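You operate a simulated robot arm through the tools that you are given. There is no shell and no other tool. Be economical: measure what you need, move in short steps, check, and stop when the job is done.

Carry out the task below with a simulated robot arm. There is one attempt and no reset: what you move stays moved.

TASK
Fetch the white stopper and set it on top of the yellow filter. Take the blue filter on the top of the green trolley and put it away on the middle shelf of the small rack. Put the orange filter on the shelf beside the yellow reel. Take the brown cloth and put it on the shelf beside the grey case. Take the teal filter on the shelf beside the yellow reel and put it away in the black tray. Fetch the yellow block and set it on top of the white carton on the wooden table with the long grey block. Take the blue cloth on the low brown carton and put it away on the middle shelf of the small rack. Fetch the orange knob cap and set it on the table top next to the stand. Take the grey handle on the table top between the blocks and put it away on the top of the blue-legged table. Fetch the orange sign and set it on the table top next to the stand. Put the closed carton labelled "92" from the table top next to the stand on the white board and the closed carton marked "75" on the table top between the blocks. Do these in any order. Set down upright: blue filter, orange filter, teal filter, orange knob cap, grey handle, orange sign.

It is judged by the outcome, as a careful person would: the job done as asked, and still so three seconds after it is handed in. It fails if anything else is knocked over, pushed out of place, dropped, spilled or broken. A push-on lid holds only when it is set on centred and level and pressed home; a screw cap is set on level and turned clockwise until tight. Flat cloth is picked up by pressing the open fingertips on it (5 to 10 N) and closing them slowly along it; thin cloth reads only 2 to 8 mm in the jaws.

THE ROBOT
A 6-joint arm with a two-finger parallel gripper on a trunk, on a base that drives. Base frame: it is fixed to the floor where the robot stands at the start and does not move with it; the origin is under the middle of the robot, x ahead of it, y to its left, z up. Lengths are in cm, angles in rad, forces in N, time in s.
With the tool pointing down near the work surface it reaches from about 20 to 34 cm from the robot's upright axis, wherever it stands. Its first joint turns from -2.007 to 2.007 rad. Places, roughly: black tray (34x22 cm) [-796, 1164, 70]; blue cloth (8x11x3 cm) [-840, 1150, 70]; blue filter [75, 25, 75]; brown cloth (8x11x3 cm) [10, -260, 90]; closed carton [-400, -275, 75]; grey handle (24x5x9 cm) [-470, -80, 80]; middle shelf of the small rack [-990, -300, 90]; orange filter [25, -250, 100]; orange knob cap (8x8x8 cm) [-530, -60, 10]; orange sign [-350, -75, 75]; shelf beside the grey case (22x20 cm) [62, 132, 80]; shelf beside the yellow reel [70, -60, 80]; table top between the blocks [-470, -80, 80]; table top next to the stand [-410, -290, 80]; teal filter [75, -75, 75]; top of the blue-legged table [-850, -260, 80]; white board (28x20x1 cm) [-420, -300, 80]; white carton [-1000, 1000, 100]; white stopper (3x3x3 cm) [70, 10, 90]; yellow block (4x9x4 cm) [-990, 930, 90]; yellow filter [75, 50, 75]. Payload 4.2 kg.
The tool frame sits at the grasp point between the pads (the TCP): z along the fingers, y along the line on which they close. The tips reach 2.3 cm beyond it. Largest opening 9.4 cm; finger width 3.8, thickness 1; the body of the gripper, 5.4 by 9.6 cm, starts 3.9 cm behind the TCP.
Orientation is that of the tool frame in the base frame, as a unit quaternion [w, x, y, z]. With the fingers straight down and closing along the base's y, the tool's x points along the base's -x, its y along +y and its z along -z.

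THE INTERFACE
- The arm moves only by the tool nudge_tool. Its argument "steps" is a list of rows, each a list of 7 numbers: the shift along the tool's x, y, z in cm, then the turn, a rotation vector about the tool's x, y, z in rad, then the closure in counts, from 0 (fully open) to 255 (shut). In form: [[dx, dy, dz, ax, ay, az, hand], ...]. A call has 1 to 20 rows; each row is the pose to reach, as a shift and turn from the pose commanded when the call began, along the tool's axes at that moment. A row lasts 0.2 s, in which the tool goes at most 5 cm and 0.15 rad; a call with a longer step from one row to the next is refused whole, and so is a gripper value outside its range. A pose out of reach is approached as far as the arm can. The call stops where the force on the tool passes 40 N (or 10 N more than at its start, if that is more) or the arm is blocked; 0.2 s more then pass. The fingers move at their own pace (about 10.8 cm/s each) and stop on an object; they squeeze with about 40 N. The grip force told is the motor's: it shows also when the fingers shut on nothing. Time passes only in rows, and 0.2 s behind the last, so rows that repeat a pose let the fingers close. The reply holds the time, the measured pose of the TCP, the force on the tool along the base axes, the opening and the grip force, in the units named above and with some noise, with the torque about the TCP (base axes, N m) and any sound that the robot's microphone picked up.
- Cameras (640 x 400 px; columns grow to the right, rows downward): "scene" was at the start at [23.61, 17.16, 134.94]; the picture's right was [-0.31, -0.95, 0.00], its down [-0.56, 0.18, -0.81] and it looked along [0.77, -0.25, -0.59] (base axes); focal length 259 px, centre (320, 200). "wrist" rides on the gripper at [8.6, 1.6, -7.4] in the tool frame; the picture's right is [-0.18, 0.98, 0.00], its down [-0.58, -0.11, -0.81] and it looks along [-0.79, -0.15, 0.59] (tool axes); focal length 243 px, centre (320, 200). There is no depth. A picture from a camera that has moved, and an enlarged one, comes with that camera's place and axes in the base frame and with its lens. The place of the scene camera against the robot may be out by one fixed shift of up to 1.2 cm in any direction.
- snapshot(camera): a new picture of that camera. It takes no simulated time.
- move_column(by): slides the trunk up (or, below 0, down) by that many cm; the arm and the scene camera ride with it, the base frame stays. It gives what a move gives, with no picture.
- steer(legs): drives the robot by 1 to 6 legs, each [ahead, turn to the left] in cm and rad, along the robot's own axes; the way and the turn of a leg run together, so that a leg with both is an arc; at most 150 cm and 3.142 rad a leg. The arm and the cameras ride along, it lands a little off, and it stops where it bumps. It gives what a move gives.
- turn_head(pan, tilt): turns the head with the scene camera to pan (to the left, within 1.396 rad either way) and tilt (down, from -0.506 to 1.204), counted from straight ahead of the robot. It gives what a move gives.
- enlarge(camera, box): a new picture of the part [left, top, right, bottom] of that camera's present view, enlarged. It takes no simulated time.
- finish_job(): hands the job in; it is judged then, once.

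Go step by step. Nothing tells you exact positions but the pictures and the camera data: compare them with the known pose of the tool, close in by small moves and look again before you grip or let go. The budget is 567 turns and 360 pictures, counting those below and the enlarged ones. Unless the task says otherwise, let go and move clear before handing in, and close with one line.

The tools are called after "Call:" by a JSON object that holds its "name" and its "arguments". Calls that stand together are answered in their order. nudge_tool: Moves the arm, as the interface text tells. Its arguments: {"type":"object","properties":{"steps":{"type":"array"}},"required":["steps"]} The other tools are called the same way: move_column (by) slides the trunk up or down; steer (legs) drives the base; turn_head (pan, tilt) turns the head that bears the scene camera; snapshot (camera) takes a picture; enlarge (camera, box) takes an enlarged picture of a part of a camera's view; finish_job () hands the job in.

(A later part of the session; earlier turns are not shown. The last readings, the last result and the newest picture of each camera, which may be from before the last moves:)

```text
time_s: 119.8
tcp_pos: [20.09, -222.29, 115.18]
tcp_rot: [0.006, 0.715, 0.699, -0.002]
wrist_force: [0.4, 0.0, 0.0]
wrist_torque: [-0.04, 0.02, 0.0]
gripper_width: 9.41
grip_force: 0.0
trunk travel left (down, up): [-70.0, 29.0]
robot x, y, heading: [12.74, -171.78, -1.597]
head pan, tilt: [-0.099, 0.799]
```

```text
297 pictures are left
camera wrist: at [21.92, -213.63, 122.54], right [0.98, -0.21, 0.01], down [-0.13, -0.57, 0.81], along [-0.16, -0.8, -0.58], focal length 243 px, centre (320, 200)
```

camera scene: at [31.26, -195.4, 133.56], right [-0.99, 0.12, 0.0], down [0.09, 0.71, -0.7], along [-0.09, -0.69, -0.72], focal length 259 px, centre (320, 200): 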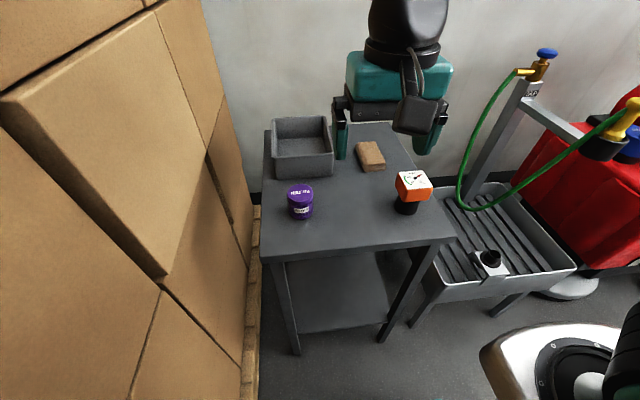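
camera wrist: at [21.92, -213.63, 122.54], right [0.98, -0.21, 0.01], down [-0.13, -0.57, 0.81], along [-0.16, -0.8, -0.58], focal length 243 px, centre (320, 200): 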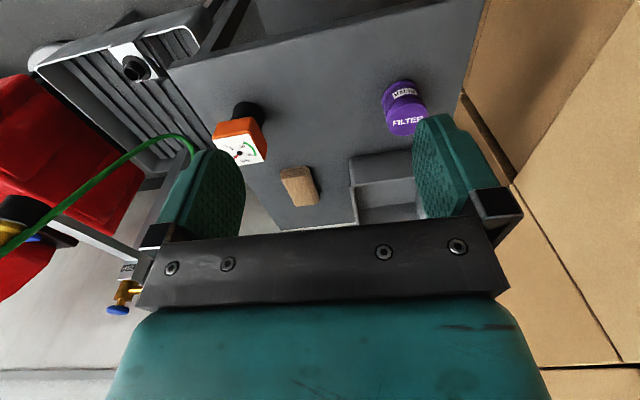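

The brown cloth lies at about (8.5,-256), long side along y. I drive 17 cm closer and take the arm above it.

Call:
{"name": "steer", "arguments": {"legs": [[17, 0.02]]}}

Call:
{"name": "nudge_tool", "arguments": {"steps": [[-4, -3, 0, 0, 0, 0, 0], [-7, -6, 0, 0, 0, 0, 0], [-10, -9, 0, 0, 0, 0, 0], [-12, -11, 0, 0, 0, 0, 0], [-12, -11, 2, 0, 0, 0, 0], [-12, -11, 6, 0, 0, 0, 0], [-12, -11, 6, 0, 0, 0, 0]]}}

Call:
{"name": "snapshot", "arguments": {"camera": "wrist"}}

Call:
{"name": "snapshot", "arguments": {"camera": "scene"}}

```text
time_s: 121.3
tcp_pos: [20.83, -239.31, 115.17]
tcp_rot: [0.006, 0.708, 0.706, -0.002]
wrist_force: [0.4, 0.5, 0.0]
wrist_torque: [0.0, 0.02, 0.02]
gripper_width: 9.38
grip_force: 0.2
trunk travel left (down, up): [-70.0, 29.0]
robot x, y, heading: [12.99, -189.25, -1.575]
head pan, tilt: [-0.099, 0.799]
```

```text
time_s: 122.9
tcp_pos: [9.78, -251.07, 109.29]
tcp_rot: [0.006, 0.709, 0.706, -0.001]
wrist_force: [-0.1, -0.3, 0.1]
wrist_torque: [0.0, 0.02, -0.01]
gripper_width: 9.4
grip_force: 0.0
trunk travel left (down, up): [-70.0, 29.0]
robot x, y, heading: [12.72, -189.12, -1.579]
head pan, tilt: [-0.099, 0.799]
```

```text
296 pictures are left
camera wrist: at [11.34, -242.43, 116.58], right [0.98, -0.19, 0.01], down [-0.12, -0.57, 0.81], along [-0.15, -0.8, -0.58], focal length 243 px, centre (320, 200)
```

wrist: 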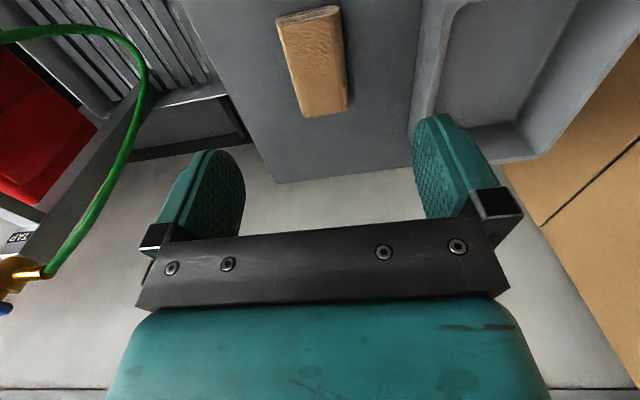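

```text
295 pictures are left
camera scene: at [31.45, -212.16, 133.56], right [-0.99, 0.1, 0.0], down [0.08, 0.71, -0.7], along [-0.07, -0.69, -0.72], focal length 259 px, centre (320, 200)
```

scene: 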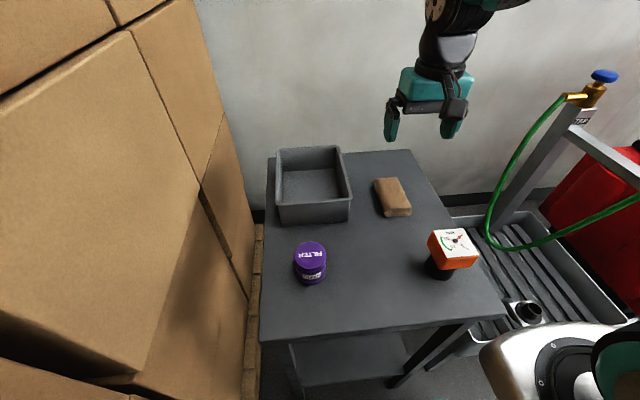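

Call:
{"name": "nudge_tool", "arguments": {"steps": [[-4, -1, 2, 0, 0, 0, 0], [-5.3, -1.1, 6, 0, 0, 0, 0], [-5.3, -1.1, 10, 0, 0, 0, 0], [-5.3, -1.1, 14, 0, 0, 0, 0], [-5.3, -1.1, 16, 0, 0, 0, 0], [-5.3, -1.1, 16, 0, 0, 0, 0]]}}

Call:
{"name": "snapshot", "arguments": {"camera": "wrist"}}

Call:
{"name": "enlarge", "arguments": {"camera": "scene", "box": [330, 110, 490, 230]}}

```text
time_s: 124.3
tcp_pos: [8.86, -256.74, 93.27]
tcp_rot: [0.006, 0.708, 0.706, -0.002]
wrist_force: [0.0, -0.2, 0.4]
wrist_torque: [-0.01, -0.01, 0.0]
gripper_width: 9.42
grip_force: 0.2
trunk travel left (down, up): [-70.0, 29.0]
robot x, y, heading: [12.4, -189.17, -1.577]
head pan, tilt: [-0.099, 0.799]
```

```text
294 pictures are left
camera wrist: at [10.44, -248.01, 100.65], right [0.98, -0.19, 0.01], down [-0.12, -0.57, 0.81], along [-0.15, -0.8, -0.58], focal length 243 px, centre (320, 200)
```

wrist: 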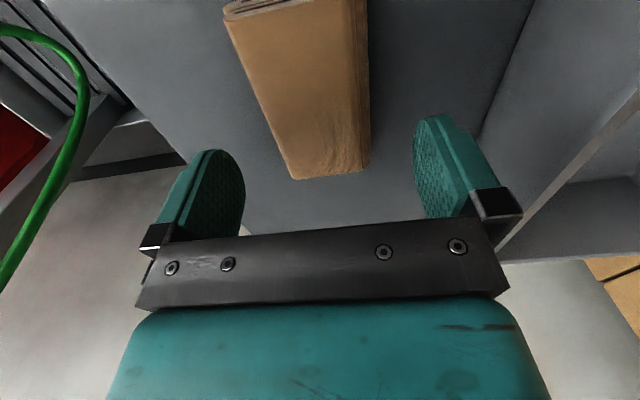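

```text
3.33 times, centred on (410, 170) of scene
camera zoom: at [31.45, -212.16, 133.55], right [-0.99, 0.1, 0.0], down [0.08, 0.71, -0.7], along [-0.07, -0.69, -0.72], focal length 863 px, centre (20, 300)
```

zoom: 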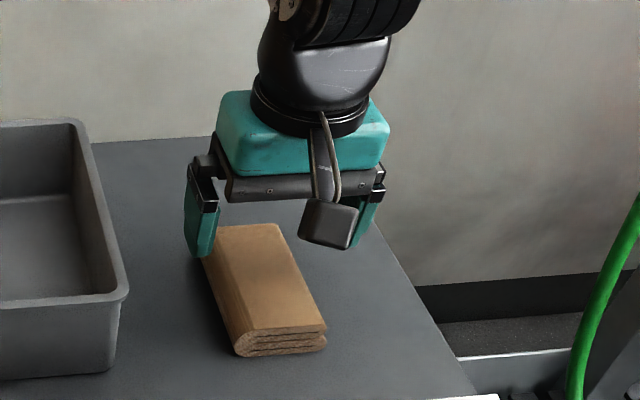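

The cloth is a thick folded pad about 6 cm wide; I go around it and close.

Call:
{"name": "nudge_tool", "arguments": {"steps": [[0, -0.3, 3, 0, 0, 0, 0], [0, -0.3, 5, 0, 0, 0, 0], [0, -0.3, 5.3, 0, 0, 0, 0], [0, -0.3, 5.3, 0, 0, 0, 60], [0, -0.3, 5.3, 0, 0, 0, 120], [0, -0.3, 5.3, 0, 0, 0, 180], [0, -0.3, 5.3, 0, 0, 0, 255], [0, -0.3, 5.3, 0, 0, 0, 255]]}}

Call:
{"name": "snapshot", "arguments": {"camera": "wrist"}}

```text
time_s: 126.1
tcp_pos: [8.54, -256.79, 87.92]
tcp_rot: [0.006, 0.709, 0.705, -0.002]
wrist_force: [0.0, -0.1, 0.1]
wrist_torque: [-0.02, -0.01, 0.01]
gripper_width: 6.92
grip_force: 39.8
trunk travel left (down, up): [-70.0, 29.0]
robot x, y, heading: [12.55, -189.34, -1.573]
head pan, tilt: [-0.099, 0.799]
```

```text
292 pictures are left
camera wrist: at [10.17, -248.07, 95.36], right [0.98, -0.19, 0.01], down [-0.12, -0.57, 0.81], along [-0.15, -0.8, -0.58], focal length 243 px, centre (320, 200)
```

wrist: 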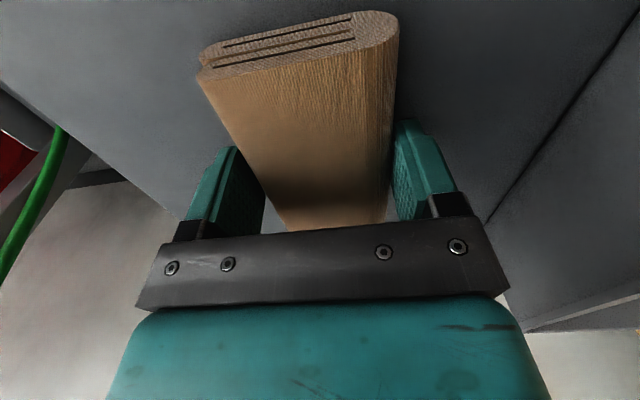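

Call:
{"name": "nudge_tool", "arguments": {"steps": [[0, 0, -3, 0, 0, 0, 255], [0, 0, -7, 0, 0, 0, 255], [0, 0, -11, 0, 0, 0, 255], [0, 0, -15, 0, 0, 0, 255], [2, 2, -19, 0, 0, 0, 255], [5, 5, -21, 0, 0, 0, 255], [9, 8, -21, 0, 0, 0, 255], [13, 11, -21, 0, 0, 0, 255], [17.5, 12, -21, 0, 0, 0, 255], [17.5, 12, -21, 0, 0, 0, 255]]}}

Call:
{"name": "snapshot", "arguments": {"camera": "wrist"}}

```text
time_s: 128.3
tcp_pos: [20.43, -238.99, 108.8]
tcp_rot: [0.006, 0.708, 0.706, -0.002]
wrist_force: [0.1, -1.0, -0.7]
wrist_torque: [0.01, 0.01, -0.01]
gripper_width: 6.91
grip_force: 40.3
trunk travel left (down, up): [-70.0, 29.0]
robot x, y, heading: [12.84, -189.28, -1.578]
head pan, tilt: [-0.099, 0.799]
```

```text
291 pictures are left
camera wrist: at [22.1, -230.32, 116.17], right [0.98, -0.19, 0.01], down [-0.12, -0.57, 0.81], along [-0.15, -0.8, -0.58], focal length 243 px, centre (320, 200)
```

wrist: 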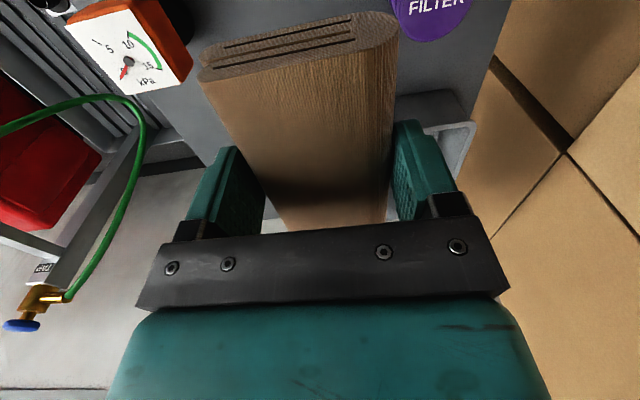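

Cloth is held firmly. Now drive to the shelf bay beside the grey case at about y 132.

Call:
{"name": "steer", "arguments": {"legs": [[0, 0.28], [-135, 0], [0, 1.43], [0, 1.43]]}}

Call:
{"name": "turn_head", "arguments": {"pan": 0.0, "tilt": 0.4}}

Call:
{"name": "snapshot", "arguments": {"camera": "scene"}}

```text
time_s: 143.0
tcp_pos: [-31.87, -9.87, 108.9]
tcp_rot: [-0.001, 0.714, -0.701, -0.006]
wrist_force: [0.2, 1.2, 0.0]
wrist_torque: [0.01, 0.0, 0.0]
gripper_width: 6.92
grip_force: 39.3
trunk travel left (down, up): [-70.0, 29.0]
robot x, y, heading: [-23.08, -59.96, 1.588]
head pan, tilt: [-0.099, 0.799]
```

```text
time_s: 143.9
tcp_pos: [-31.8, -9.93, 108.81]
tcp_rot: [-0.001, 0.714, -0.7, -0.005]
wrist_force: [0.0, -0.2, 0.4]
wrist_torque: [0.01, 0.01, -0.03]
gripper_width: 6.91
grip_force: 40.0
trunk travel left (down, up): [-70.0, 29.0]
robot x, y, heading: [-23.07, -59.83, 1.583]
head pan, tilt: [0.0, 0.4]
```

```text
290 pictures are left
camera scene: at [-42.82, -35.0, 137.06], right [1.0, 0.02, 0.0], down [0.01, -0.39, -0.92], along [-0.01, 0.92, -0.39], focal length 259 px, centre (320, 200)
```

scene: 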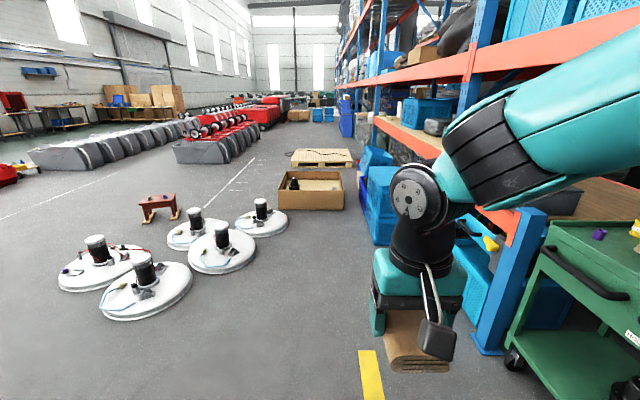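

Call:
{"name": "steer", "arguments": {"legs": [[150, 0], [30, 0], [0, -1.585]]}}

Call:
{"name": "turn_head", "arguments": {"pan": 0.0, "tilt": 0.5}}

Call:
{"name": "snapshot", "arguments": {"camera": "scene"}}

```text
time_s: 156.8
tcp_pos: [25.79, 126.85, 108.76]
tcp_rot: [0.005, 0.005, 1.0, 0.003]
wrist_force: [-0.2, 0.1, -0.8]
wrist_torque: [0.01, -0.04, 0.0]
gripper_width: 6.91
grip_force: 40.2
trunk travel left (down, up): [-70.0, 29.0]
robot x, y, heading: [-24.5, 119.35, -0.012]
head pan, tilt: [0.0, 0.4]
```

```text
time_s: 157.4
tcp_pos: [25.57, 126.89, 108.66]
tcp_rot: [0.005, 0.005, 1.0, 0.004]
wrist_force: [-0.7, 0.4, -0.7]
wrist_torque: [0.0, -0.01, 0.01]
gripper_width: 6.9
grip_force: 40.2
trunk travel left (down, up): [-70.0, 29.0]
robot x, y, heading: [-24.23, 119.19, -0.009]
head pan, tilt: [0.0, 0.499]
```

```text
289 pictures are left
camera scene: at [0.41, 139.05, 136.15], right [-0.01, -1.0, 0.0], down [-0.48, 0.01, -0.88], along [0.88, -0.01, -0.48], focal length 259 px, centre (320, 200)
```

scene: 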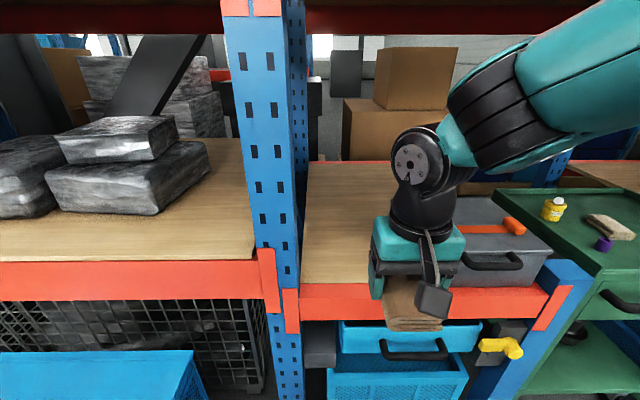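

Free shelf space lies between the blue post and the grey case, around (65,131). I lower the trunk (upper beam near z 139), then drive up.

Call:
{"name": "move_column", "arguments": {"by": -10}}

Call:
{"name": "steer", "arguments": {"legs": [[22, 0.009]]}}

Call:
{"name": "snapshot", "arguments": {"camera": "scene"}}

Call:
{"name": "snapshot", "arguments": {"camera": "wrist"}}

```text
time_s: 158.8
tcp_pos: [25.54, 126.94, 98.68]
tcp_rot: [0.005, 0.005, 1.0, 0.004]
wrist_force: [0.2, 0.1, -0.6]
wrist_torque: [0.01, 0.04, 0.05]
gripper_width: 6.9
grip_force: 40.4
trunk travel left (down, up): [-60.0, 39.0]
robot x, y, heading: [-24.12, 119.51, -0.009]
head pan, tilt: [0.0, 0.499]
```

```text
time_s: 160.5
tcp_pos: [47.6, 127.06, 98.82]
tcp_rot: [0.005, 0.001, 1.0, 0.003]
wrist_force: [0.5, -0.1, -0.1]
wrist_torque: [0.0, 0.01, 0.0]
gripper_width: 6.89
grip_force: 39.7
trunk travel left (down, up): [-60.0, 39.0]
robot x, y, heading: [-2.43, 119.58, -0.005]
head pan, tilt: [0.0, 0.499]
```

```text
288 pictures are left
camera scene: at [22.22, 139.0, 126.15], right [-0.01, -1.0, 0.0], down [-0.48, 0.0, -0.88], along [0.88, 0.0, -0.48], focal length 259 px, centre (320, 200)
```

scene: 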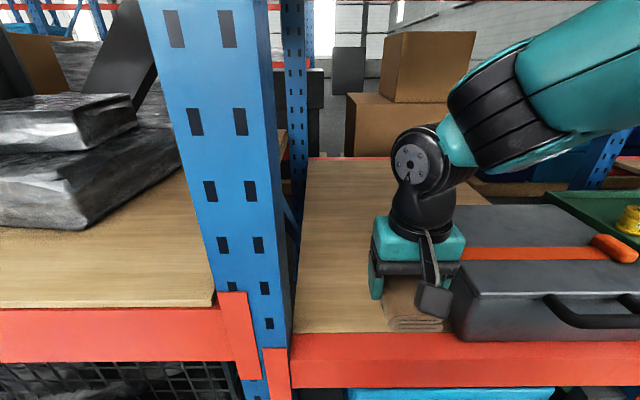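

```text
287 pictures are left
camera wrist: at [38.87, 128.51, 106.18], right [0.19, 0.98, 0.01], down [0.57, -0.12, 0.81], along [0.8, -0.15, -0.58], focal length 243 px, centre (320, 200)
```

wrist: 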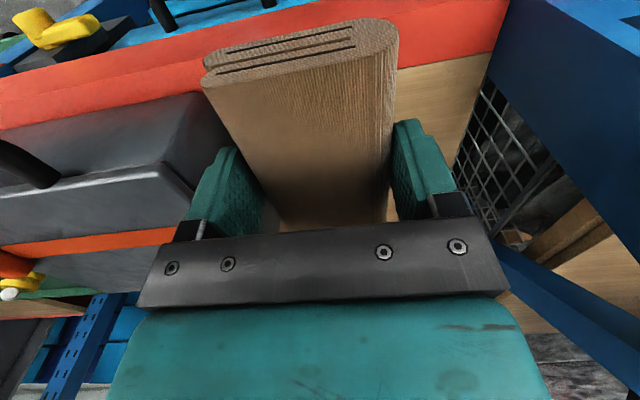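

Call:
{"name": "nudge_tool", "arguments": {"steps": [[-4, 1.5, 0, 0, 0, 0, 255], [-8, 2.9, 0, 0, 0, 0, 255], [-12, 2.9, 1, 0, 0, 0, 255], [-16, 2.9, 3, 0, 0, 0, 255], [-16.4, 2.9, 7, 0, 0, 0, 255], [-16.4, 2.9, 11, 0, 0, 0, 255], [-16.4, 2.9, 13, 0, 0, 0, 255], [-16.4, 2.9, 13, 0, 0, 0, 255]]}}

Call:
{"name": "snapshot", "arguments": {"camera": "scene"}}

Call:
{"name": "snapshot", "arguments": {"camera": "wrist"}}

```text
time_s: 162.3
tcp_pos: [64.13, 129.84, 86.14]
tcp_rot: [0.005, 0.002, 1.0, 0.004]
wrist_force: [-0.2, 0.9, 0.5]
wrist_torque: [0.03, 0.0, 0.0]
gripper_width: 6.88
grip_force: 40.0
trunk travel left (down, up): [-60.0, 39.0]
robot x, y, heading: [-2.35, 118.76, -0.005]
head pan, tilt: [0.0, 0.499]
```

```text
286 pictures are left
camera scene: at [22.22, 139.0, 126.15], right [-0.01, -1.0, 0.0], down [-0.48, 0.0, -0.88], along [0.88, 0.0, -0.48], focal length 259 px, centre (320, 200)
```

scene: 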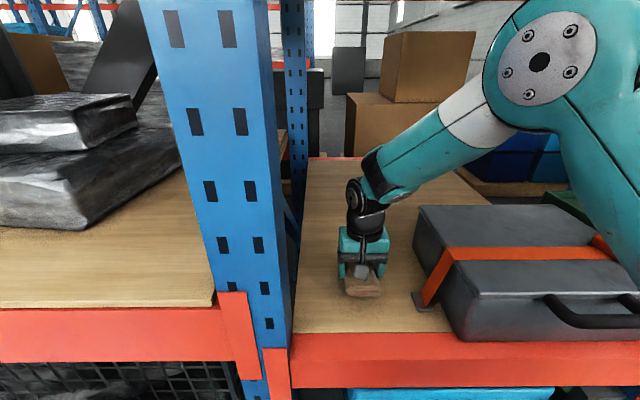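

```text
285 pictures are left
camera wrist: at [55.35, 131.32, 93.43], right [0.19, 0.98, 0.01], down [0.57, -0.12, 0.81], along [0.8, -0.15, -0.58], focal length 243 px, centre (320, 200)
```

wrist: 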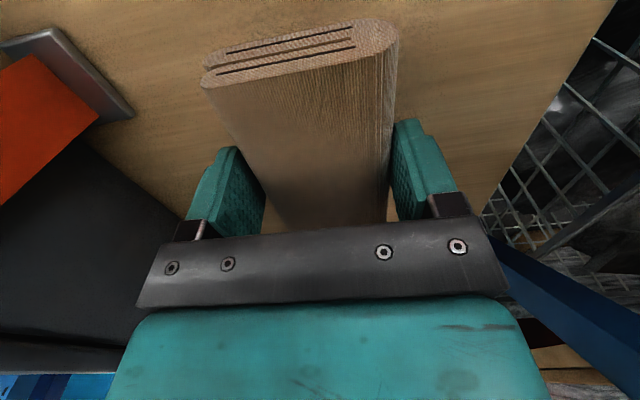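

Call:
{"name": "nudge_tool", "arguments": {"steps": [[0, 0, 1.5, 0, 0, 0, 255], [0, 0, 2.8, 0, 0, 0, 255], [0, 0, 2.8, 0, 0, 0, 255]]}}

Call:
{"name": "nudge_tool", "arguments": {"steps": [[0, 0, 0.35, 0, 0, 0, 255], [0, 0, 0.35, 0, 0, 0, 255]]}}

Call:
{"name": "nudge_tool", "arguments": {"steps": [[0, 0, 0.3, 0, 0, 0, 255], [0, 0, 0.3, 0, 0, 0, 255]]}}

```text
time_s: 163.1
tcp_pos: [64.03, 129.87, 83.14]
tcp_rot: [0.005, 0.002, 1.0, 0.003]
wrist_force: [0.4, -0.8, 0.0]
wrist_torque: [-0.04, 0.0, -0.02]
gripper_width: 6.92
grip_force: 40.1
trunk travel left (down, up): [-60.0, 39.0]
robot x, y, heading: [-2.46, 119.22, -0.003]
head pan, tilt: [0.0, 0.499]
```

```text
time_s: 163.7
tcp_pos: [64.12, 129.87, 83.1]
tcp_rot: [0.006, 0.001, 1.0, 0.004]
wrist_force: [-2.4, -0.8, 7.5]
wrist_torque: [-0.28, 0.08, -0.02]
gripper_width: 6.92
grip_force: 39.6
trunk travel left (down, up): [-60.0, 39.0]
robot x, y, heading: [-2.27, 119.24, -0.005]
head pan, tilt: [0.0, 0.499]
```

```text
time_s: 164.3
tcp_pos: [64.07, 129.85, 83.04]
tcp_rot: [0.007, 0.002, 1.0, 0.004]
wrist_force: [-6.5, -2.2, 40.0]
wrist_torque: [-0.5, 0.67, -0.02]
gripper_width: 6.9
grip_force: 40.4
trunk travel left (down, up): [-60.0, 39.0]
robot x, y, heading: [-2.12, 119.28, -0.009]
head pan, tilt: [0.0, 0.499]
```

Contact. I ease off, open and rise.

Call:
{"name": "nudge_tool", "arguments": {"steps": [[0, 0, -0.35, 0, 0, 0, 255], [0, 0, -0.4, 0, 0, 0, 60], [0, 0, -0.4, 0, 0, 0, 20], [0, 0, -0.4, 0, 0, 0, 0], [0, 0, -4, 0, 0, 0, 0], [0, 0, -8, 0, 0, 0, 0], [0, 0, -12, 0, 0, 0, 0], [0, 0, -16, 0, 0, 0, 0], [4, -1, -17, 0, 0, 0, 0], [8, -3, -17, 0, 0, 0, 0], [12, -3, -17, 0, 0, 0, 0], [16, -3, -17, 0, 0, 0, 0], [16, -3, -17, 0, 0, 0, 0]]}}

Call:
{"name": "snapshot", "arguments": {"camera": "scene"}}

```text
time_s: 167.1
tcp_pos: [47.87, 126.71, 99.45]
tcp_rot: [0.005, 0.002, 1.0, 0.003]
wrist_force: [0.5, -1.3, -0.7]
wrist_torque: [0.01, -0.01, 0.04]
gripper_width: 9.44
grip_force: 0.0
trunk travel left (down, up): [-60.0, 39.0]
robot x, y, heading: [-2.31, 118.98, -0.003]
head pan, tilt: [0.0, 0.499]
```

```text
284 pictures are left
camera scene: at [22.22, 139.0, 126.15], right [-0.01, -1.0, 0.0], down [-0.48, 0.0, -0.88], along [0.88, 0.0, -0.48], focal length 259 px, centre (320, 200)
```

scene: 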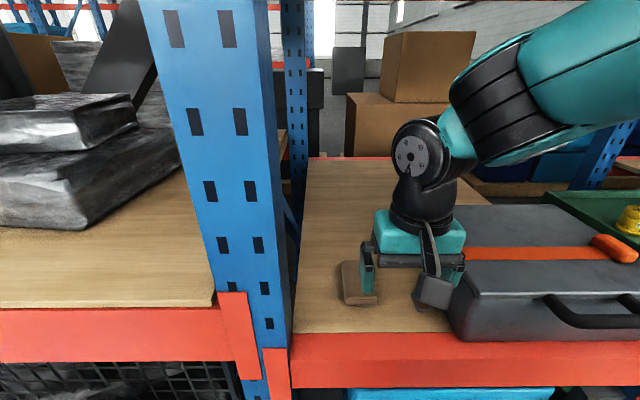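

The cloth lies on the shelf beside the case. Next the blue filter on the trolley: back off and drive to (6, 8).

Call:
{"name": "steer", "arguments": {"legs": [[-25, 0], [0, -1.567], [111, 0], [0, 1.57]]}}

Call:
{"name": "turn_head", "arguments": {"pan": 0.0, "tilt": 0.6}}

Call:
{"name": "snapshot", "arguments": {"camera": "scene"}}

```text
time_s: 181.7
tcp_pos: [21.14, 16.14, 99.42]
tcp_rot: [0.006, 0.018, 1.0, 0.003]
wrist_force: [1.3, 0.1, -0.3]
wrist_torque: [0.0, 0.0, -0.02]
gripper_width: 9.41
grip_force: 0.0
trunk travel left (down, up): [-60.0, 39.0]
robot x, y, heading: [-29.57, 10.0, -0.036]
head pan, tilt: [0.0, 0.499]
```

```text
time_s: 182.4
tcp_pos: [21.21, 16.0, 99.53]
tcp_rot: [0.005, 0.017, 1.0, 0.003]
wrist_force: [0.4, 0.6, -0.3]
wrist_torque: [0.0, -0.01, -0.01]
gripper_width: 9.41
grip_force: 0.1
trunk travel left (down, up): [-60.0, 39.0]
robot x, y, heading: [-29.24, 10.03, -0.039]
head pan, tilt: [0.0, 0.6]
```

```text
283 pictures are left
camera scene: at [-4.44, 29.05, 125.25], right [-0.04, -1.0, 0.0], down [-0.56, 0.02, -0.83], along [0.82, -0.03, -0.56], focal length 259 px, centre (320, 200)
```

scene: 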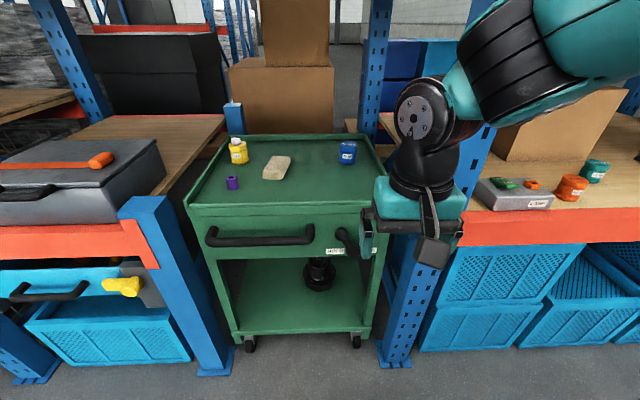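

Call:
{"name": "steer", "arguments": {"legs": [[0, 0.037], [33, 0]]}}

Call:
{"name": "nudge_tool", "arguments": {"steps": [[-4, 0, 0, 0, 0, 0, 0], [-8, 0, 0, 0, 0, 0, 0], [-12, 0, 0, 0, 0, 0, 0], [-16, 0, 0, 0, 0, 0, 0], [-20, 0, 0, 0, 0, 0, 0], [-20, 0, 0, 0, 0, 0, 0]]}}

Call:
{"name": "snapshot", "arguments": {"camera": "wrist"}}

```text
time_s: 184.9
tcp_pos: [53.95, 18.17, 99.45]
tcp_rot: [0.005, -0.003, 1.0, 0.004]
wrist_force: [0.3, -0.2, -0.2]
wrist_torque: [-0.03, 0.01, 0.02]
gripper_width: 9.42
grip_force: 0.0
trunk travel left (down, up): [-60.0, 39.0]
robot x, y, heading: [4.0, 10.24, 0.001]
head pan, tilt: [0.0, 0.6]
```

```text
time_s: 186.3
tcp_pos: [73.83, 18.13, 99.64]
tcp_rot: [0.005, -0.003, 1.0, 0.004]
wrist_force: [-0.6, -0.4, -0.2]
wrist_torque: [0.0, -0.03, 0.0]
gripper_width: 9.41
grip_force: 0.1
trunk travel left (down, up): [-60.0, 39.0]
robot x, y, heading: [3.77, 9.86, 0.004]
head pan, tilt: [0.0, 0.6]
```

```text
282 pictures are left
camera wrist: at [65.16, 19.75, 106.94], right [0.18, 0.98, 0.01], down [0.57, -0.11, 0.81], along [0.8, -0.14, -0.58], focal length 243 px, centre (320, 200)
```

wrist: 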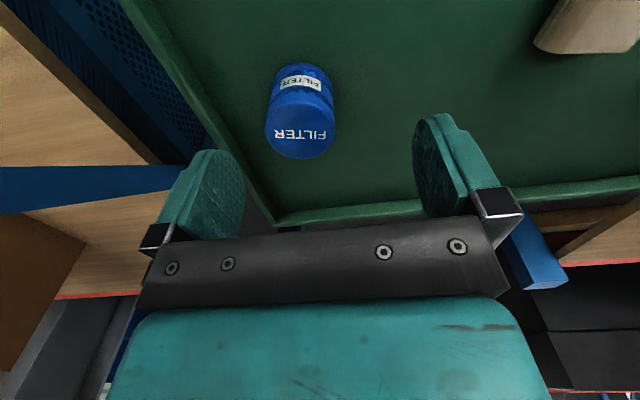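

Call:
{"name": "nudge_tool", "arguments": {"steps": [[-3.9, -2.2, 0, 0, 0, 0, 0], [-3.9, -2.2, 3.5, 0, 0, 0, 0], [-3.9, -2.2, 5.5, 0, 0, 0, 0], [-3.9, -2.2, 5.5, 0, 0, 0, 0]]}}

Call:
{"name": "snapshot", "arguments": {"camera": "wrist"}}

```text
time_s: 187.3
tcp_pos: [77.69, 16.08, 94.0]
tcp_rot: [0.005, -0.003, 1.0, 0.003]
wrist_force: [-0.7, -0.9, -0.5]
wrist_torque: [0.01, 0.0, 0.0]
gripper_width: 9.4
grip_force: 0.1
trunk travel left (down, up): [-60.0, 39.0]
robot x, y, heading: [3.63, 10.26, 0.004]
head pan, tilt: [0.0, 0.6]
```

```text
281 pictures are left
camera wrist: at [69.07, 17.63, 101.43], right [0.18, 0.98, 0.01], down [0.57, -0.11, 0.81], along [0.8, -0.14, -0.58], focal length 243 px, centre (320, 200)
```

wrist: 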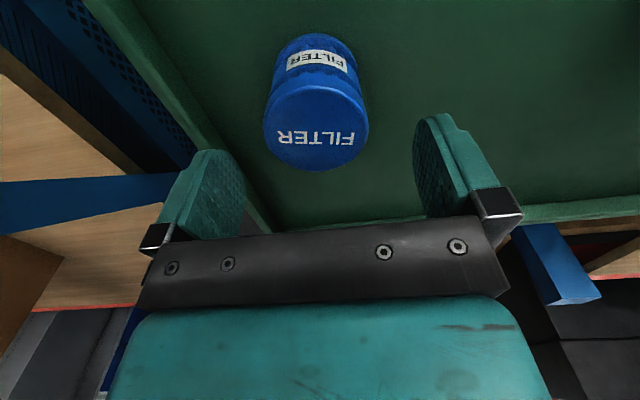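

Call:
{"name": "nudge_tool", "arguments": {"steps": [[0, -0.1, 3, 0, 0, 0, 0], [0, -0.1, 6, 0, 0, 0, 0], [0, -0.1, 7, 0, 0, 0, 0], [0, -0.1, 7, 0, 0, 0, 80], [0, -0.1, 7, 0, 0, 0, 160], [0, -0.1, 7, 0, 0, 0, 255], [0, -0.1, 7, 0, 0, 0, 255]]}}

Call:
{"name": "snapshot", "arguments": {"camera": "wrist"}}

```text
time_s: 188.9
tcp_pos: [78.09, 16.23, 87.25]
tcp_rot: [0.005, -0.003, 1.0, 0.005]
wrist_force: [1.1, -0.4, 2.1]
wrist_torque: [-0.09, 0.0, 0.04]
gripper_width: 5.7
grip_force: 40.3
trunk travel left (down, up): [-60.0, 39.0]
robot x, y, heading: [3.76, 10.0, 0.005]
head pan, tilt: [0.0, 0.6]
```

```text
280 pictures are left
camera wrist: at [69.31, 17.67, 94.6], right [0.18, 0.98, 0.01], down [0.57, -0.11, 0.81], along [0.8, -0.14, -0.58], focal length 243 px, centre (320, 200)
```

wrist: 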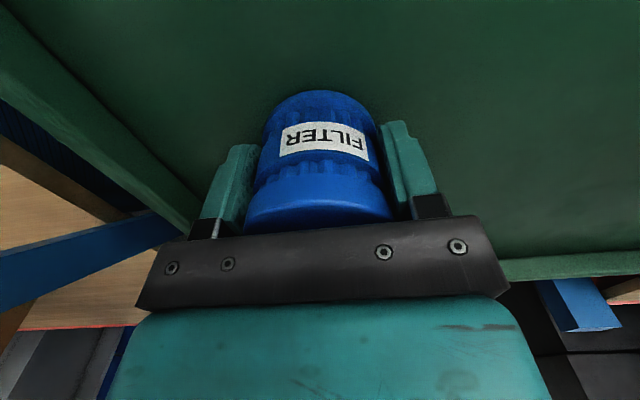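

Call:
{"name": "nudge_tool", "arguments": {"steps": [[0, 0, -3, 0, 0, 0, 255], [0, 0, -7, 0, 0, 0, 255], [0, 0, -11, 0, 0, 0, 255], [4, 0, -13, 0, 0, 0, 255], [8, 1, -13, 0, 0, 0, 255], [12, 1.5, -13, 0, 0, 0, 255], [16, 2, -13, 0, 0, 0, 255], [20, 2, -13, 0, 0, 0, 255], [24, 2, -13, 0, 0, 0, 255], [24, 2, -13, 0, 0, 0, 255]]}}

Call:
{"name": "move_column", "arguments": {"by": 10}}

Call:
{"name": "steer", "arguments": {"legs": [[-60, 0], [0, 1.57], [0, 1.4]]}}

Call:
{"name": "turn_head", "arguments": {"pan": 0.0, "tilt": 0.3}}

Call:
{"name": "snapshot", "arguments": {"camera": "scene"}}

```text
time_s: 191.1
tcp_pos: [53.91, 17.87, 100.05]
tcp_rot: [0.006, -0.003, 1.0, 0.003]
wrist_force: [-0.1, -0.4, -0.4]
wrist_torque: [0.0, 0.03, 0.0]
gripper_width: 5.72
grip_force: 40.6
trunk travel left (down, up): [-60.0, 39.0]
robot x, y, heading: [3.51, 10.46, -0.001]
head pan, tilt: [0.0, 0.6]
```

```text
time_s: 192.5
tcp_pos: [53.86, 17.8, 110.07]
tcp_rot: [0.005, -0.002, 1.0, 0.003]
wrist_force: [0.0, -0.5, -0.6]
wrist_torque: [-0.03, 0.01, -0.01]
gripper_width: 5.73
grip_force: 40.0
trunk travel left (down, up): [-70.0, 29.0]
robot x, y, heading: [3.92, 10.45, 0.002]
head pan, tilt: [0.0, 0.6]
```

```text
time_s: 203.1
tcp_pos: [-107.8, 11.86, 110.1]
tcp_rot: [0.003, 0.996, -0.092, -0.005]
wrist_force: [0.0, 0.2, -0.7]
wrist_torque: [0.0, 0.0, 0.02]
gripper_width: 5.73
grip_force: 39.9
trunk travel left (down, up): [-70.0, 29.0]
robot x, y, heading: [-56.44, 10.0, 2.955]
head pan, tilt: [0.0, 0.6]
```

```text
time_s: 203.9
tcp_pos: [-107.82, 11.88, 110.18]
tcp_rot: [0.003, 0.996, -0.091, -0.005]
wrist_force: [-1.2, -0.8, -0.6]
wrist_torque: [0.01, -0.03, -0.03]
gripper_width: 5.72
grip_force: 40.2
trunk travel left (down, up): [-70.0, 29.0]
robot x, y, heading: [-57.46, 10.04, 2.951]
head pan, tilt: [0.0, 0.3]
```

```text
279 pictures are left
camera scene: at [-84.66, -4.27, 137.98], right [0.19, 0.98, 0.0], down [0.29, -0.06, -0.95], along [-0.94, 0.18, -0.3], focal length 259 px, centre (320, 200)
```

scene: 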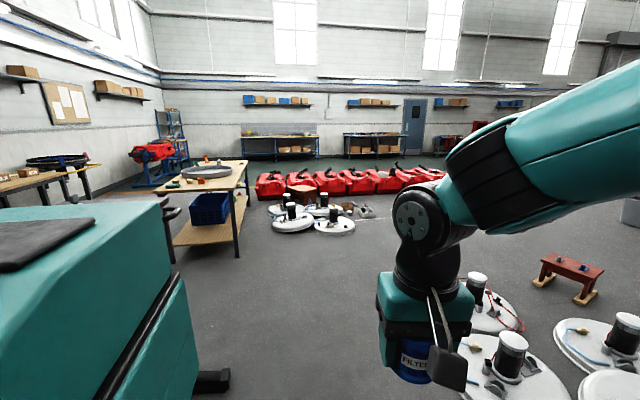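

I see the west side: a teal machine on the left, white discs on the right, a wooden table beyond near (-345,-75). I drive west through the gap and look again.

Call:
{"name": "steer", "arguments": {"legs": [[0, 0.12], [150, 0], [35, 0]]}}

Call:
{"name": "turn_head", "arguments": {"pan": 0.5, "tilt": 0.35}}

Call:
{"name": "snapshot", "arguments": {"camera": "scene"}}

Call:
{"name": "turn_head", "arguments": {"pan": 1.3, "tilt": 0.35}}

Call:
{"name": "snapshot", "arguments": {"camera": "scene"}}

```text
time_s: 213.9
tcp_pos: [-294.71, 16.28, 110.04]
tcp_rot: [0.003, 1.0, -0.026, -0.005]
wrist_force: [-0.2, 0.6, -1.7]
wrist_torque: [-0.01, -0.02, 0.03]
gripper_width: 5.69
grip_force: 40.0
trunk travel left (down, up): [-70.0, 29.0]
robot x, y, heading: [-244.11, 21.12, 3.086]
head pan, tilt: [0.0, 0.3]
```

```text
time_s: 214.8
tcp_pos: [-294.83, 16.36, 110.16]
tcp_rot: [0.004, 1.0, -0.026, -0.005]
wrist_force: [-1.0, -0.1, 0.3]
wrist_torque: [0.01, -0.01, 0.02]
gripper_width: 5.71
grip_force: 40.2
trunk travel left (down, up): [-70.0, 29.0]
robot x, y, heading: [-244.45, 21.53, 3.08]
head pan, tilt: [0.499, 0.351]
```

```text
278 pictures are left
camera scene: at [-268.87, -1.12, 137.52], right [-0.43, 0.9, 0.0], down [0.31, 0.15, -0.94], along [-0.85, -0.4, -0.34], focal length 259 px, centre (320, 200)
```

scene: 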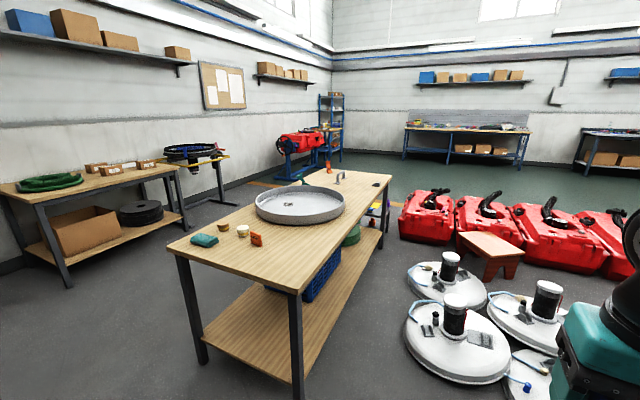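

```text
time_s: 215.9
tcp_pos: [-294.9, 16.32, 110.07]
tcp_rot: [0.004, 1.0, -0.027, -0.005]
wrist_force: [-0.2, 0.6, -1.0]
wrist_torque: [0.0, -0.03, 0.0]
gripper_width: 5.72
grip_force: 39.8
trunk travel left (down, up): [-70.0, 29.0]
robot x, y, heading: [-244.42, 21.18, 3.086]
head pan, tilt: [1.3, 0.351]
```

```text
277 pictures are left
camera scene: at [-263.44, -5.95, 137.52], right [-0.95, 0.32, 0.0], down [0.11, 0.33, -0.94], along [-0.3, -0.89, -0.34], focal length 259 px, centre (320, 200)
```

scene: 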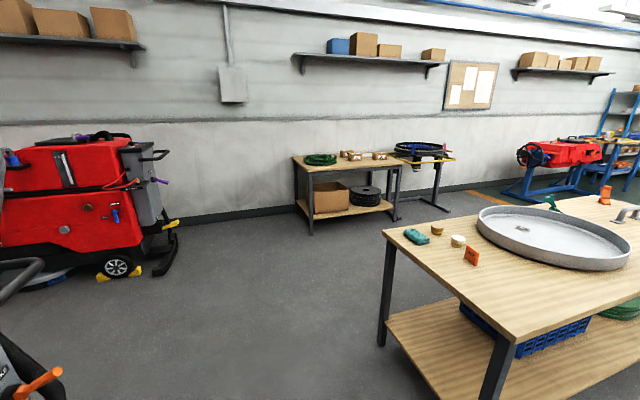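

Clear layout now: long table at x -340..-540, y -46..-107; the wall table front edge at y≈-258. I go round the table's near end and drive west along y≈-180.

Call:
{"name": "steer", "arguments": {"legs": [[0, 1.452], [150, 0], [52, 0], [0, -1.393]]}}

Call:
{"name": "steer", "arguments": {"legs": [[150, 0], [110, 0]]}}

Call:
{"name": "turn_head", "arguments": {"pan": 0.1, "tilt": 0.3}}

Call:
{"name": "snapshot", "arguments": {"camera": "scene"}}

```text
time_s: 232.9
tcp_pos: [-326.27, -187.11, 110.17]
tcp_rot: [0.004, 1.0, 0.022, -0.005]
wrist_force: [0.3, 0.9, -0.4]
wrist_torque: [0.01, -0.01, 0.0]
gripper_width: 5.71
grip_force: 39.7
trunk travel left (down, up): [-70.0, 29.0]
robot x, y, heading: [-276.36, -177.23, -3.101]
head pan, tilt: [1.3, 0.351]
```

```text
time_s: 245.5
tcp_pos: [-582.89, -199.56, 109.96]
tcp_rot: [0.003, 1.0, 0.027, -0.005]
wrist_force: [0.2, -0.1, -0.7]
wrist_torque: [0.0, 0.04, 0.01]
gripper_width: 5.73
grip_force: 40.2
trunk travel left (down, up): [-70.0, 29.0]
robot x, y, heading: [-533.01, -189.36, -3.088]
head pan, tilt: [1.3, 0.351]
```

```text
time_s: 246.9
tcp_pos: [-582.99, -199.76, 110.12]
tcp_rot: [0.004, 1.0, 0.028, -0.005]
wrist_force: [-0.4, 0.3, -0.5]
wrist_torque: [-0.03, 0.02, -0.03]
gripper_width: 5.72
grip_force: 40.3
trunk travel left (down, up): [-70.0, 29.0]
robot x, y, heading: [-533.16, -188.84, -3.087]
head pan, tilt: [0.099, 0.3]
```

```text
276 pictures are left
camera scene: at [-556.43, -210.68, 137.99], right [-0.15, 0.99, 0.0], down [0.29, 0.05, -0.96], along [-0.94, -0.15, -0.3], focal length 259 px, centre (320, 200)
```

scene: 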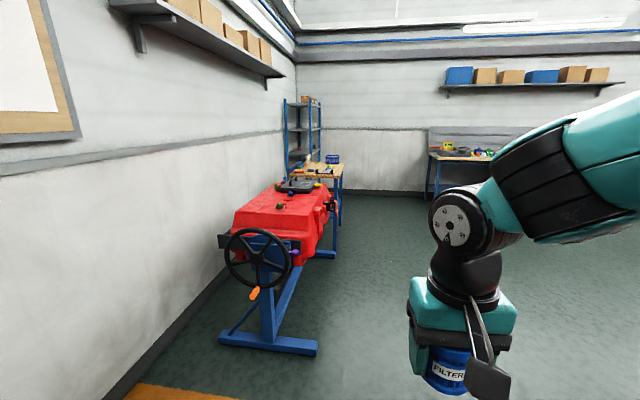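

Call:
{"name": "steer", "arguments": {"legs": [[0, -0.13], [150, 0], [150, 0]]}}

Call:
{"name": "turn_head", "arguments": {"pan": 0.3, "tilt": 0.4}}

Call:
{"name": "snapshot", "arguments": {"camera": "scene"}}

Call:
{"name": "turn_head", "arguments": {"pan": 1.1, "tilt": 0.4}}

Call:
{"name": "snapshot", "arguments": {"camera": "scene"}}

```text
time_s: 262.0
tcp_pos: [-883.91, -162.02, 110.12]
tcp_rot: [0.003, 0.999, -0.049, -0.006]
wrist_force: [0.3, -0.7, -0.1]
wrist_torque: [0.03, 0.0, 0.01]
gripper_width: 5.76
grip_force: 40.3
trunk travel left (down, up): [-70.0, 29.0]
robot x, y, heading: [-832.83, -158.91, 3.043]
head pan, tilt: [0.099, 0.3]
```

```text
time_s: 262.7
tcp_pos: [-883.95, -162.02, 110.05]
tcp_rot: [0.003, 0.999, -0.049, -0.005]
wrist_force: [0.4, -0.1, -0.9]
wrist_torque: [-0.01, 0.02, -0.02]
gripper_width: 5.72
grip_force: 40.4
trunk travel left (down, up): [-70.0, 29.0]
robot x, y, heading: [-833.31, -159.35, 3.044]
head pan, tilt: [0.3, 0.4]
```

```text
275 pictures are left
camera scene: at [-859.2, -178.89, 137.07], right [-0.2, 0.98, 0.0], down [0.38, 0.08, -0.92], along [-0.9, -0.18, -0.39], focal length 259 px, centre (320, 200)
```

scene: 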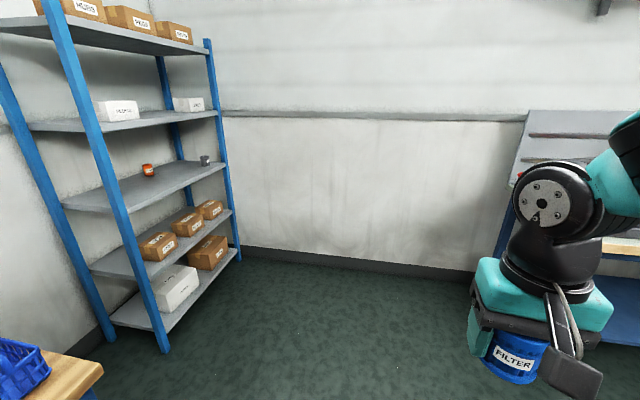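

```text
time_s: 263.8
tcp_pos: [-883.91, -162.05, 110.03]
tcp_rot: [0.003, 0.999, -0.048, -0.006]
wrist_force: [-0.3, -0.8, -0.4]
wrist_torque: [0.02, 0.0, -0.02]
gripper_width: 5.73
grip_force: 40.0
trunk travel left (down, up): [-70.0, 29.0]
robot x, y, heading: [-832.89, -159.37, 3.042]
head pan, tilt: [1.1, 0.4]
```

```text
274 pictures are left
camera scene: at [-855.13, -184.84, 137.06], right [-0.84, 0.54, 0.0], down [0.21, 0.33, -0.92], along [-0.5, -0.77, -0.39], focal length 259 px, centre (320, 200)
```

scene: 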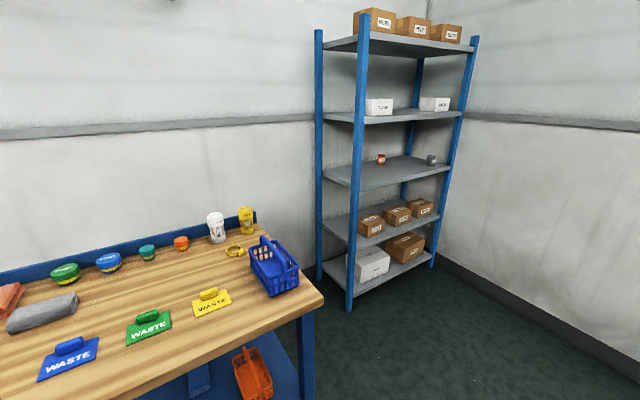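

I see the small rack: front at y≈-285, x -945..-1030, middle shelf at z≈87 with two small items at the back. I drive to face it.

Call:
{"name": "steer", "arguments": {"legs": [[123, 0], [0, 1.669], [25, 0]]}}

Call:
{"name": "turn_head", "arguments": {"pan": -0.1, "tilt": 0.4}}

Call:
{"name": "snapshot", "arguments": {"camera": "scene"}}

```text
time_s: 275.4
tcp_pos: [-949.01, -222.51, 109.99]
tcp_rot: [0.007, 0.715, 0.7, -0.002]
wrist_force: [0.0, -0.6, -0.3]
wrist_torque: [0.02, -0.03, 0.05]
gripper_width: 5.71
grip_force: 40.0
trunk travel left (down, up): [-70.0, 29.0]
robot x, y, heading: [-955.69, -172.08, -1.59]
head pan, tilt: [1.1, 0.4]
```

```text
time_s: 276.9
tcp_pos: [-949.19, -222.56, 110.15]
tcp_rot: [0.007, 0.715, 0.7, -0.002]
wrist_force: [-0.4, -0.2, -0.6]
wrist_torque: [-0.01, -0.03, 0.01]
gripper_width: 5.73
grip_force: 40.4
trunk travel left (down, up): [-70.0, 29.0]
robot x, y, heading: [-955.5, -171.88, -1.595]
head pan, tilt: [-0.099, 0.4]
```

```text
273 pictures are left
camera scene: at [-937.45, -196.62, 137.06], right [-0.99, 0.12, 0.0], down [0.05, 0.39, -0.92], along [-0.11, -0.91, -0.39], focal length 259 px, centre (320, 200)
```

scene: 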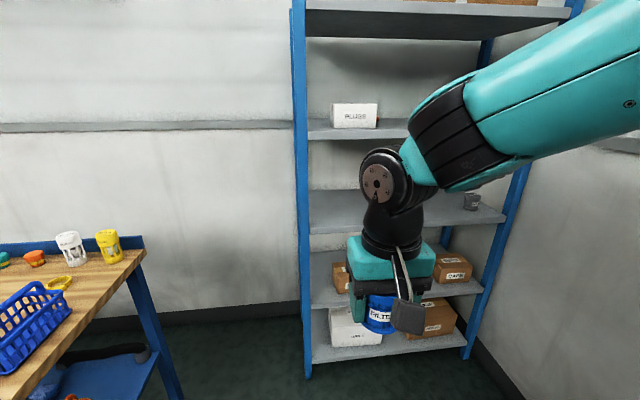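

Call:
{"name": "steer", "arguments": {"legs": [[0, 0.022], [38, 0]]}}

Call:
{"name": "move_column", "arguments": {"by": -14}}

Call:
{"name": "nudge_tool", "arguments": {"steps": [[0, -3, 2, 0, 0, 0, 255], [0, -6, 4, 0, 0, 0, 255], [0, -9, 4, 0, 0, 0, 255], [-2, -12, 4, 0, 0, 0, 255], [-4, -13, 4, 0, 0, 0, 255], [-4, -13, 4, 0, 0, 0, 255]]}}

Call:
{"name": "snapshot", "arguments": {"camera": "scene"}}

Call:
{"name": "snapshot", "arguments": {"camera": "wrist"}}

```text
time_s: 279.6
tcp_pos: [-948.31, -259.88, 110.01]
tcp_rot: [0.007, 0.708, 0.706, -0.001]
wrist_force: [0.6, 0.2, -1.6]
wrist_torque: [0.01, 0.01, -0.02]
gripper_width: 5.72
grip_force: 39.8
trunk travel left (down, up): [-70.0, 29.0]
robot x, y, heading: [-955.85, -209.8, -1.578]
head pan, tilt: [-0.099, 0.4]
```

```text
time_s: 281.2
tcp_pos: [-948.43, -259.95, 96.02]
tcp_rot: [0.006, 0.708, 0.706, -0.002]
wrist_force: [0.0, 0.1, -0.4]
wrist_torque: [0.02, 0.02, 0.0]
gripper_width: 5.75
grip_force: 39.8
trunk travel left (down, up): [-56.0, 43.0]
robot x, y, heading: [-955.57, -209.75, -1.576]
head pan, tilt: [-0.099, 0.4]
```

```text
time_s: 282.6
tcp_pos: [-961.55, -263.71, 92.04]
tcp_rot: [0.005, 0.708, 0.706, -0.001]
wrist_force: [-0.3, 0.2, 0.4]
wrist_torque: [0.03, 0.0, -0.03]
gripper_width: 5.72
grip_force: 40.1
trunk travel left (down, up): [-56.0, 43.0]
robot x, y, heading: [-956.03, -209.68, -1.579]
head pan, tilt: [-0.099, 0.4]
```

```text
272 pictures are left
camera scene: at [-937.17, -233.8, 123.06], right [-0.99, 0.11, 0.0], down [0.04, 0.39, -0.92], along [-0.1, -0.92, -0.39], focal length 259 px, centre (320, 200)
```

scene: 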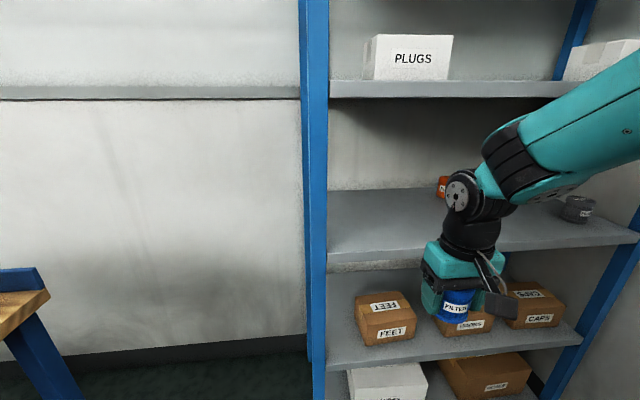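

```text
271 pictures are left
camera wrist: at [-959.86, -255.07, 99.35], right [0.98, -0.19, 0.01], down [-0.12, -0.57, 0.81], along [-0.15, -0.8, -0.58], focal length 243 px, centre (320, 200)
```

wrist: 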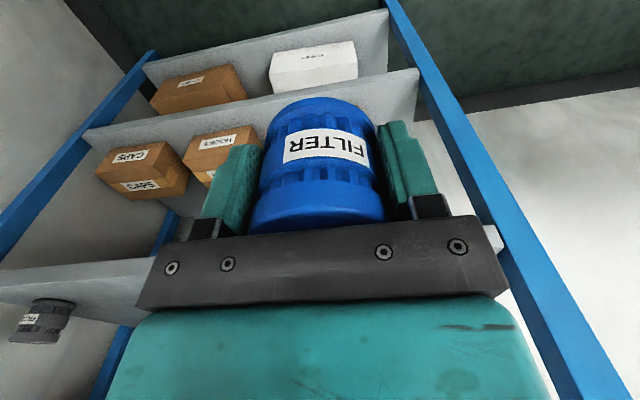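

Call:
{"name": "enlarge", "arguments": {"camera": "scene", "box": [310, 160, 470, 280]}}

Call:
{"name": "enlarge", "arguments": {"camera": "wrist", "box": [0, 220, 180, 355]}}

```text
3.33 times, centred on (390, 220) of scene
camera zoom: at [-937.17, -233.8, 123.06], right [-0.99, 0.11, 0.0], down [0.04, 0.39, -0.92], along [-0.1, -0.92, -0.39], focal length 863 px, centre (87, 133)
```

zoom: 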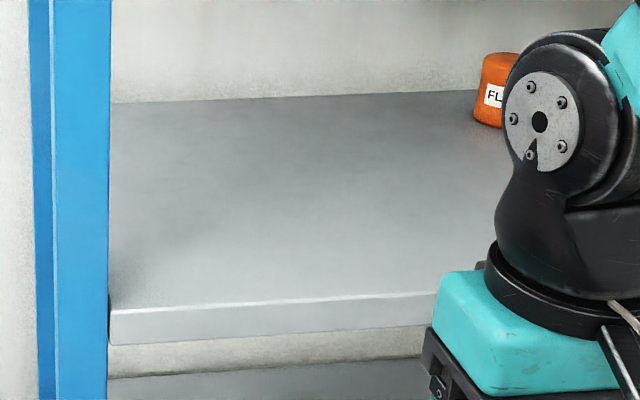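

```text
2.96 times, centred on (90, 288) of wrist
camera zoom: at [-959.86, -255.07, 99.35], right [0.98, -0.19, 0.01], down [-0.12, -0.57, 0.81], along [-0.15, -0.8, -0.58], focal length 719 px, centre (1002, -59)
```

zoom: 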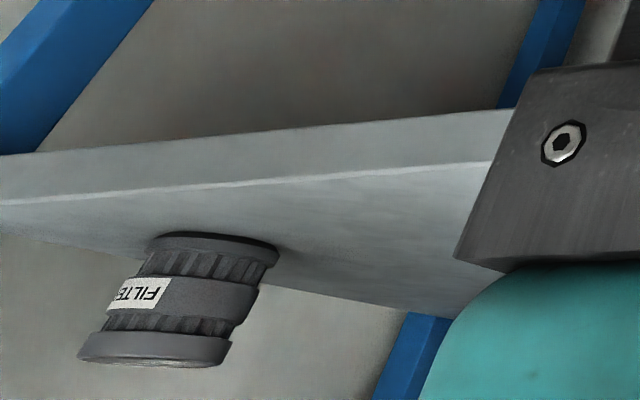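

The shelf top is at z≈88 with its front edge near y=-284. I raise a little and move in to y=-290.

Call:
{"name": "nudge_tool", "arguments": {"steps": [[-3, 0, -1.5, 0, 0, 0, 255], [-7, 0, -1.5, 0, 0, 0, 255], [-11, 0, -1.5, 0, 0, 0, 255], [-15, 0, -1.5, 0, 0, 0, 255], [-18, 0, -1.5, 0, 0, 0, 255], [-18, 0, -1.5, 0, 0, 0, 255]]}}

Call:
{"name": "snapshot", "arguments": {"camera": "scene"}}

Call:
{"name": "snapshot", "arguments": {"camera": "wrist"}}

```text
time_s: 284.1
tcp_pos: [-961.63, -281.69, 93.74]
tcp_rot: [0.006, 0.708, 0.706, -0.001]
wrist_force: [-0.3, -0.5, -0.6]
wrist_torque: [-0.01, 0.04, 0.02]
gripper_width: 5.71
grip_force: 40.1
trunk travel left (down, up): [-56.0, 43.0]
robot x, y, heading: [-955.81, -209.57, -1.576]
head pan, tilt: [-0.099, 0.4]
```

```text
268 pictures are left
camera scene: at [-937.17, -233.8, 123.06], right [-0.99, 0.11, 0.0], down [0.04, 0.39, -0.92], along [-0.1, -0.92, -0.39], focal length 259 px, centre (320, 200)
```

scene: 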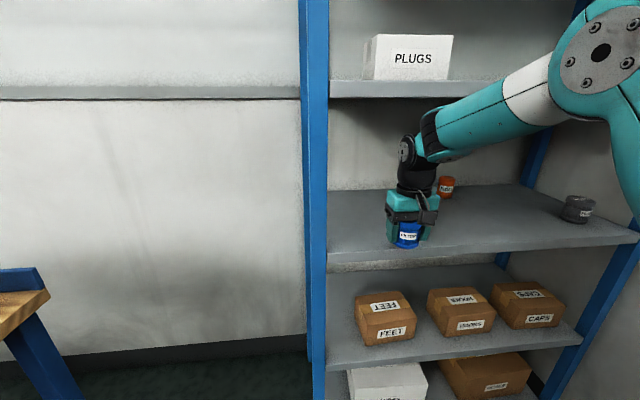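

```text
267 pictures are left
camera wrist: at [-959.98, -273.09, 101.15], right [0.98, -0.19, 0.01], down [-0.12, -0.57, 0.81], along [-0.15, -0.8, -0.58], focal length 243 px, centre (320, 200)
```

wrist: 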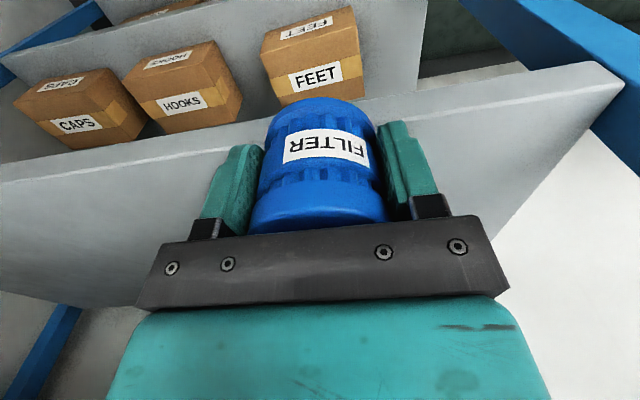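

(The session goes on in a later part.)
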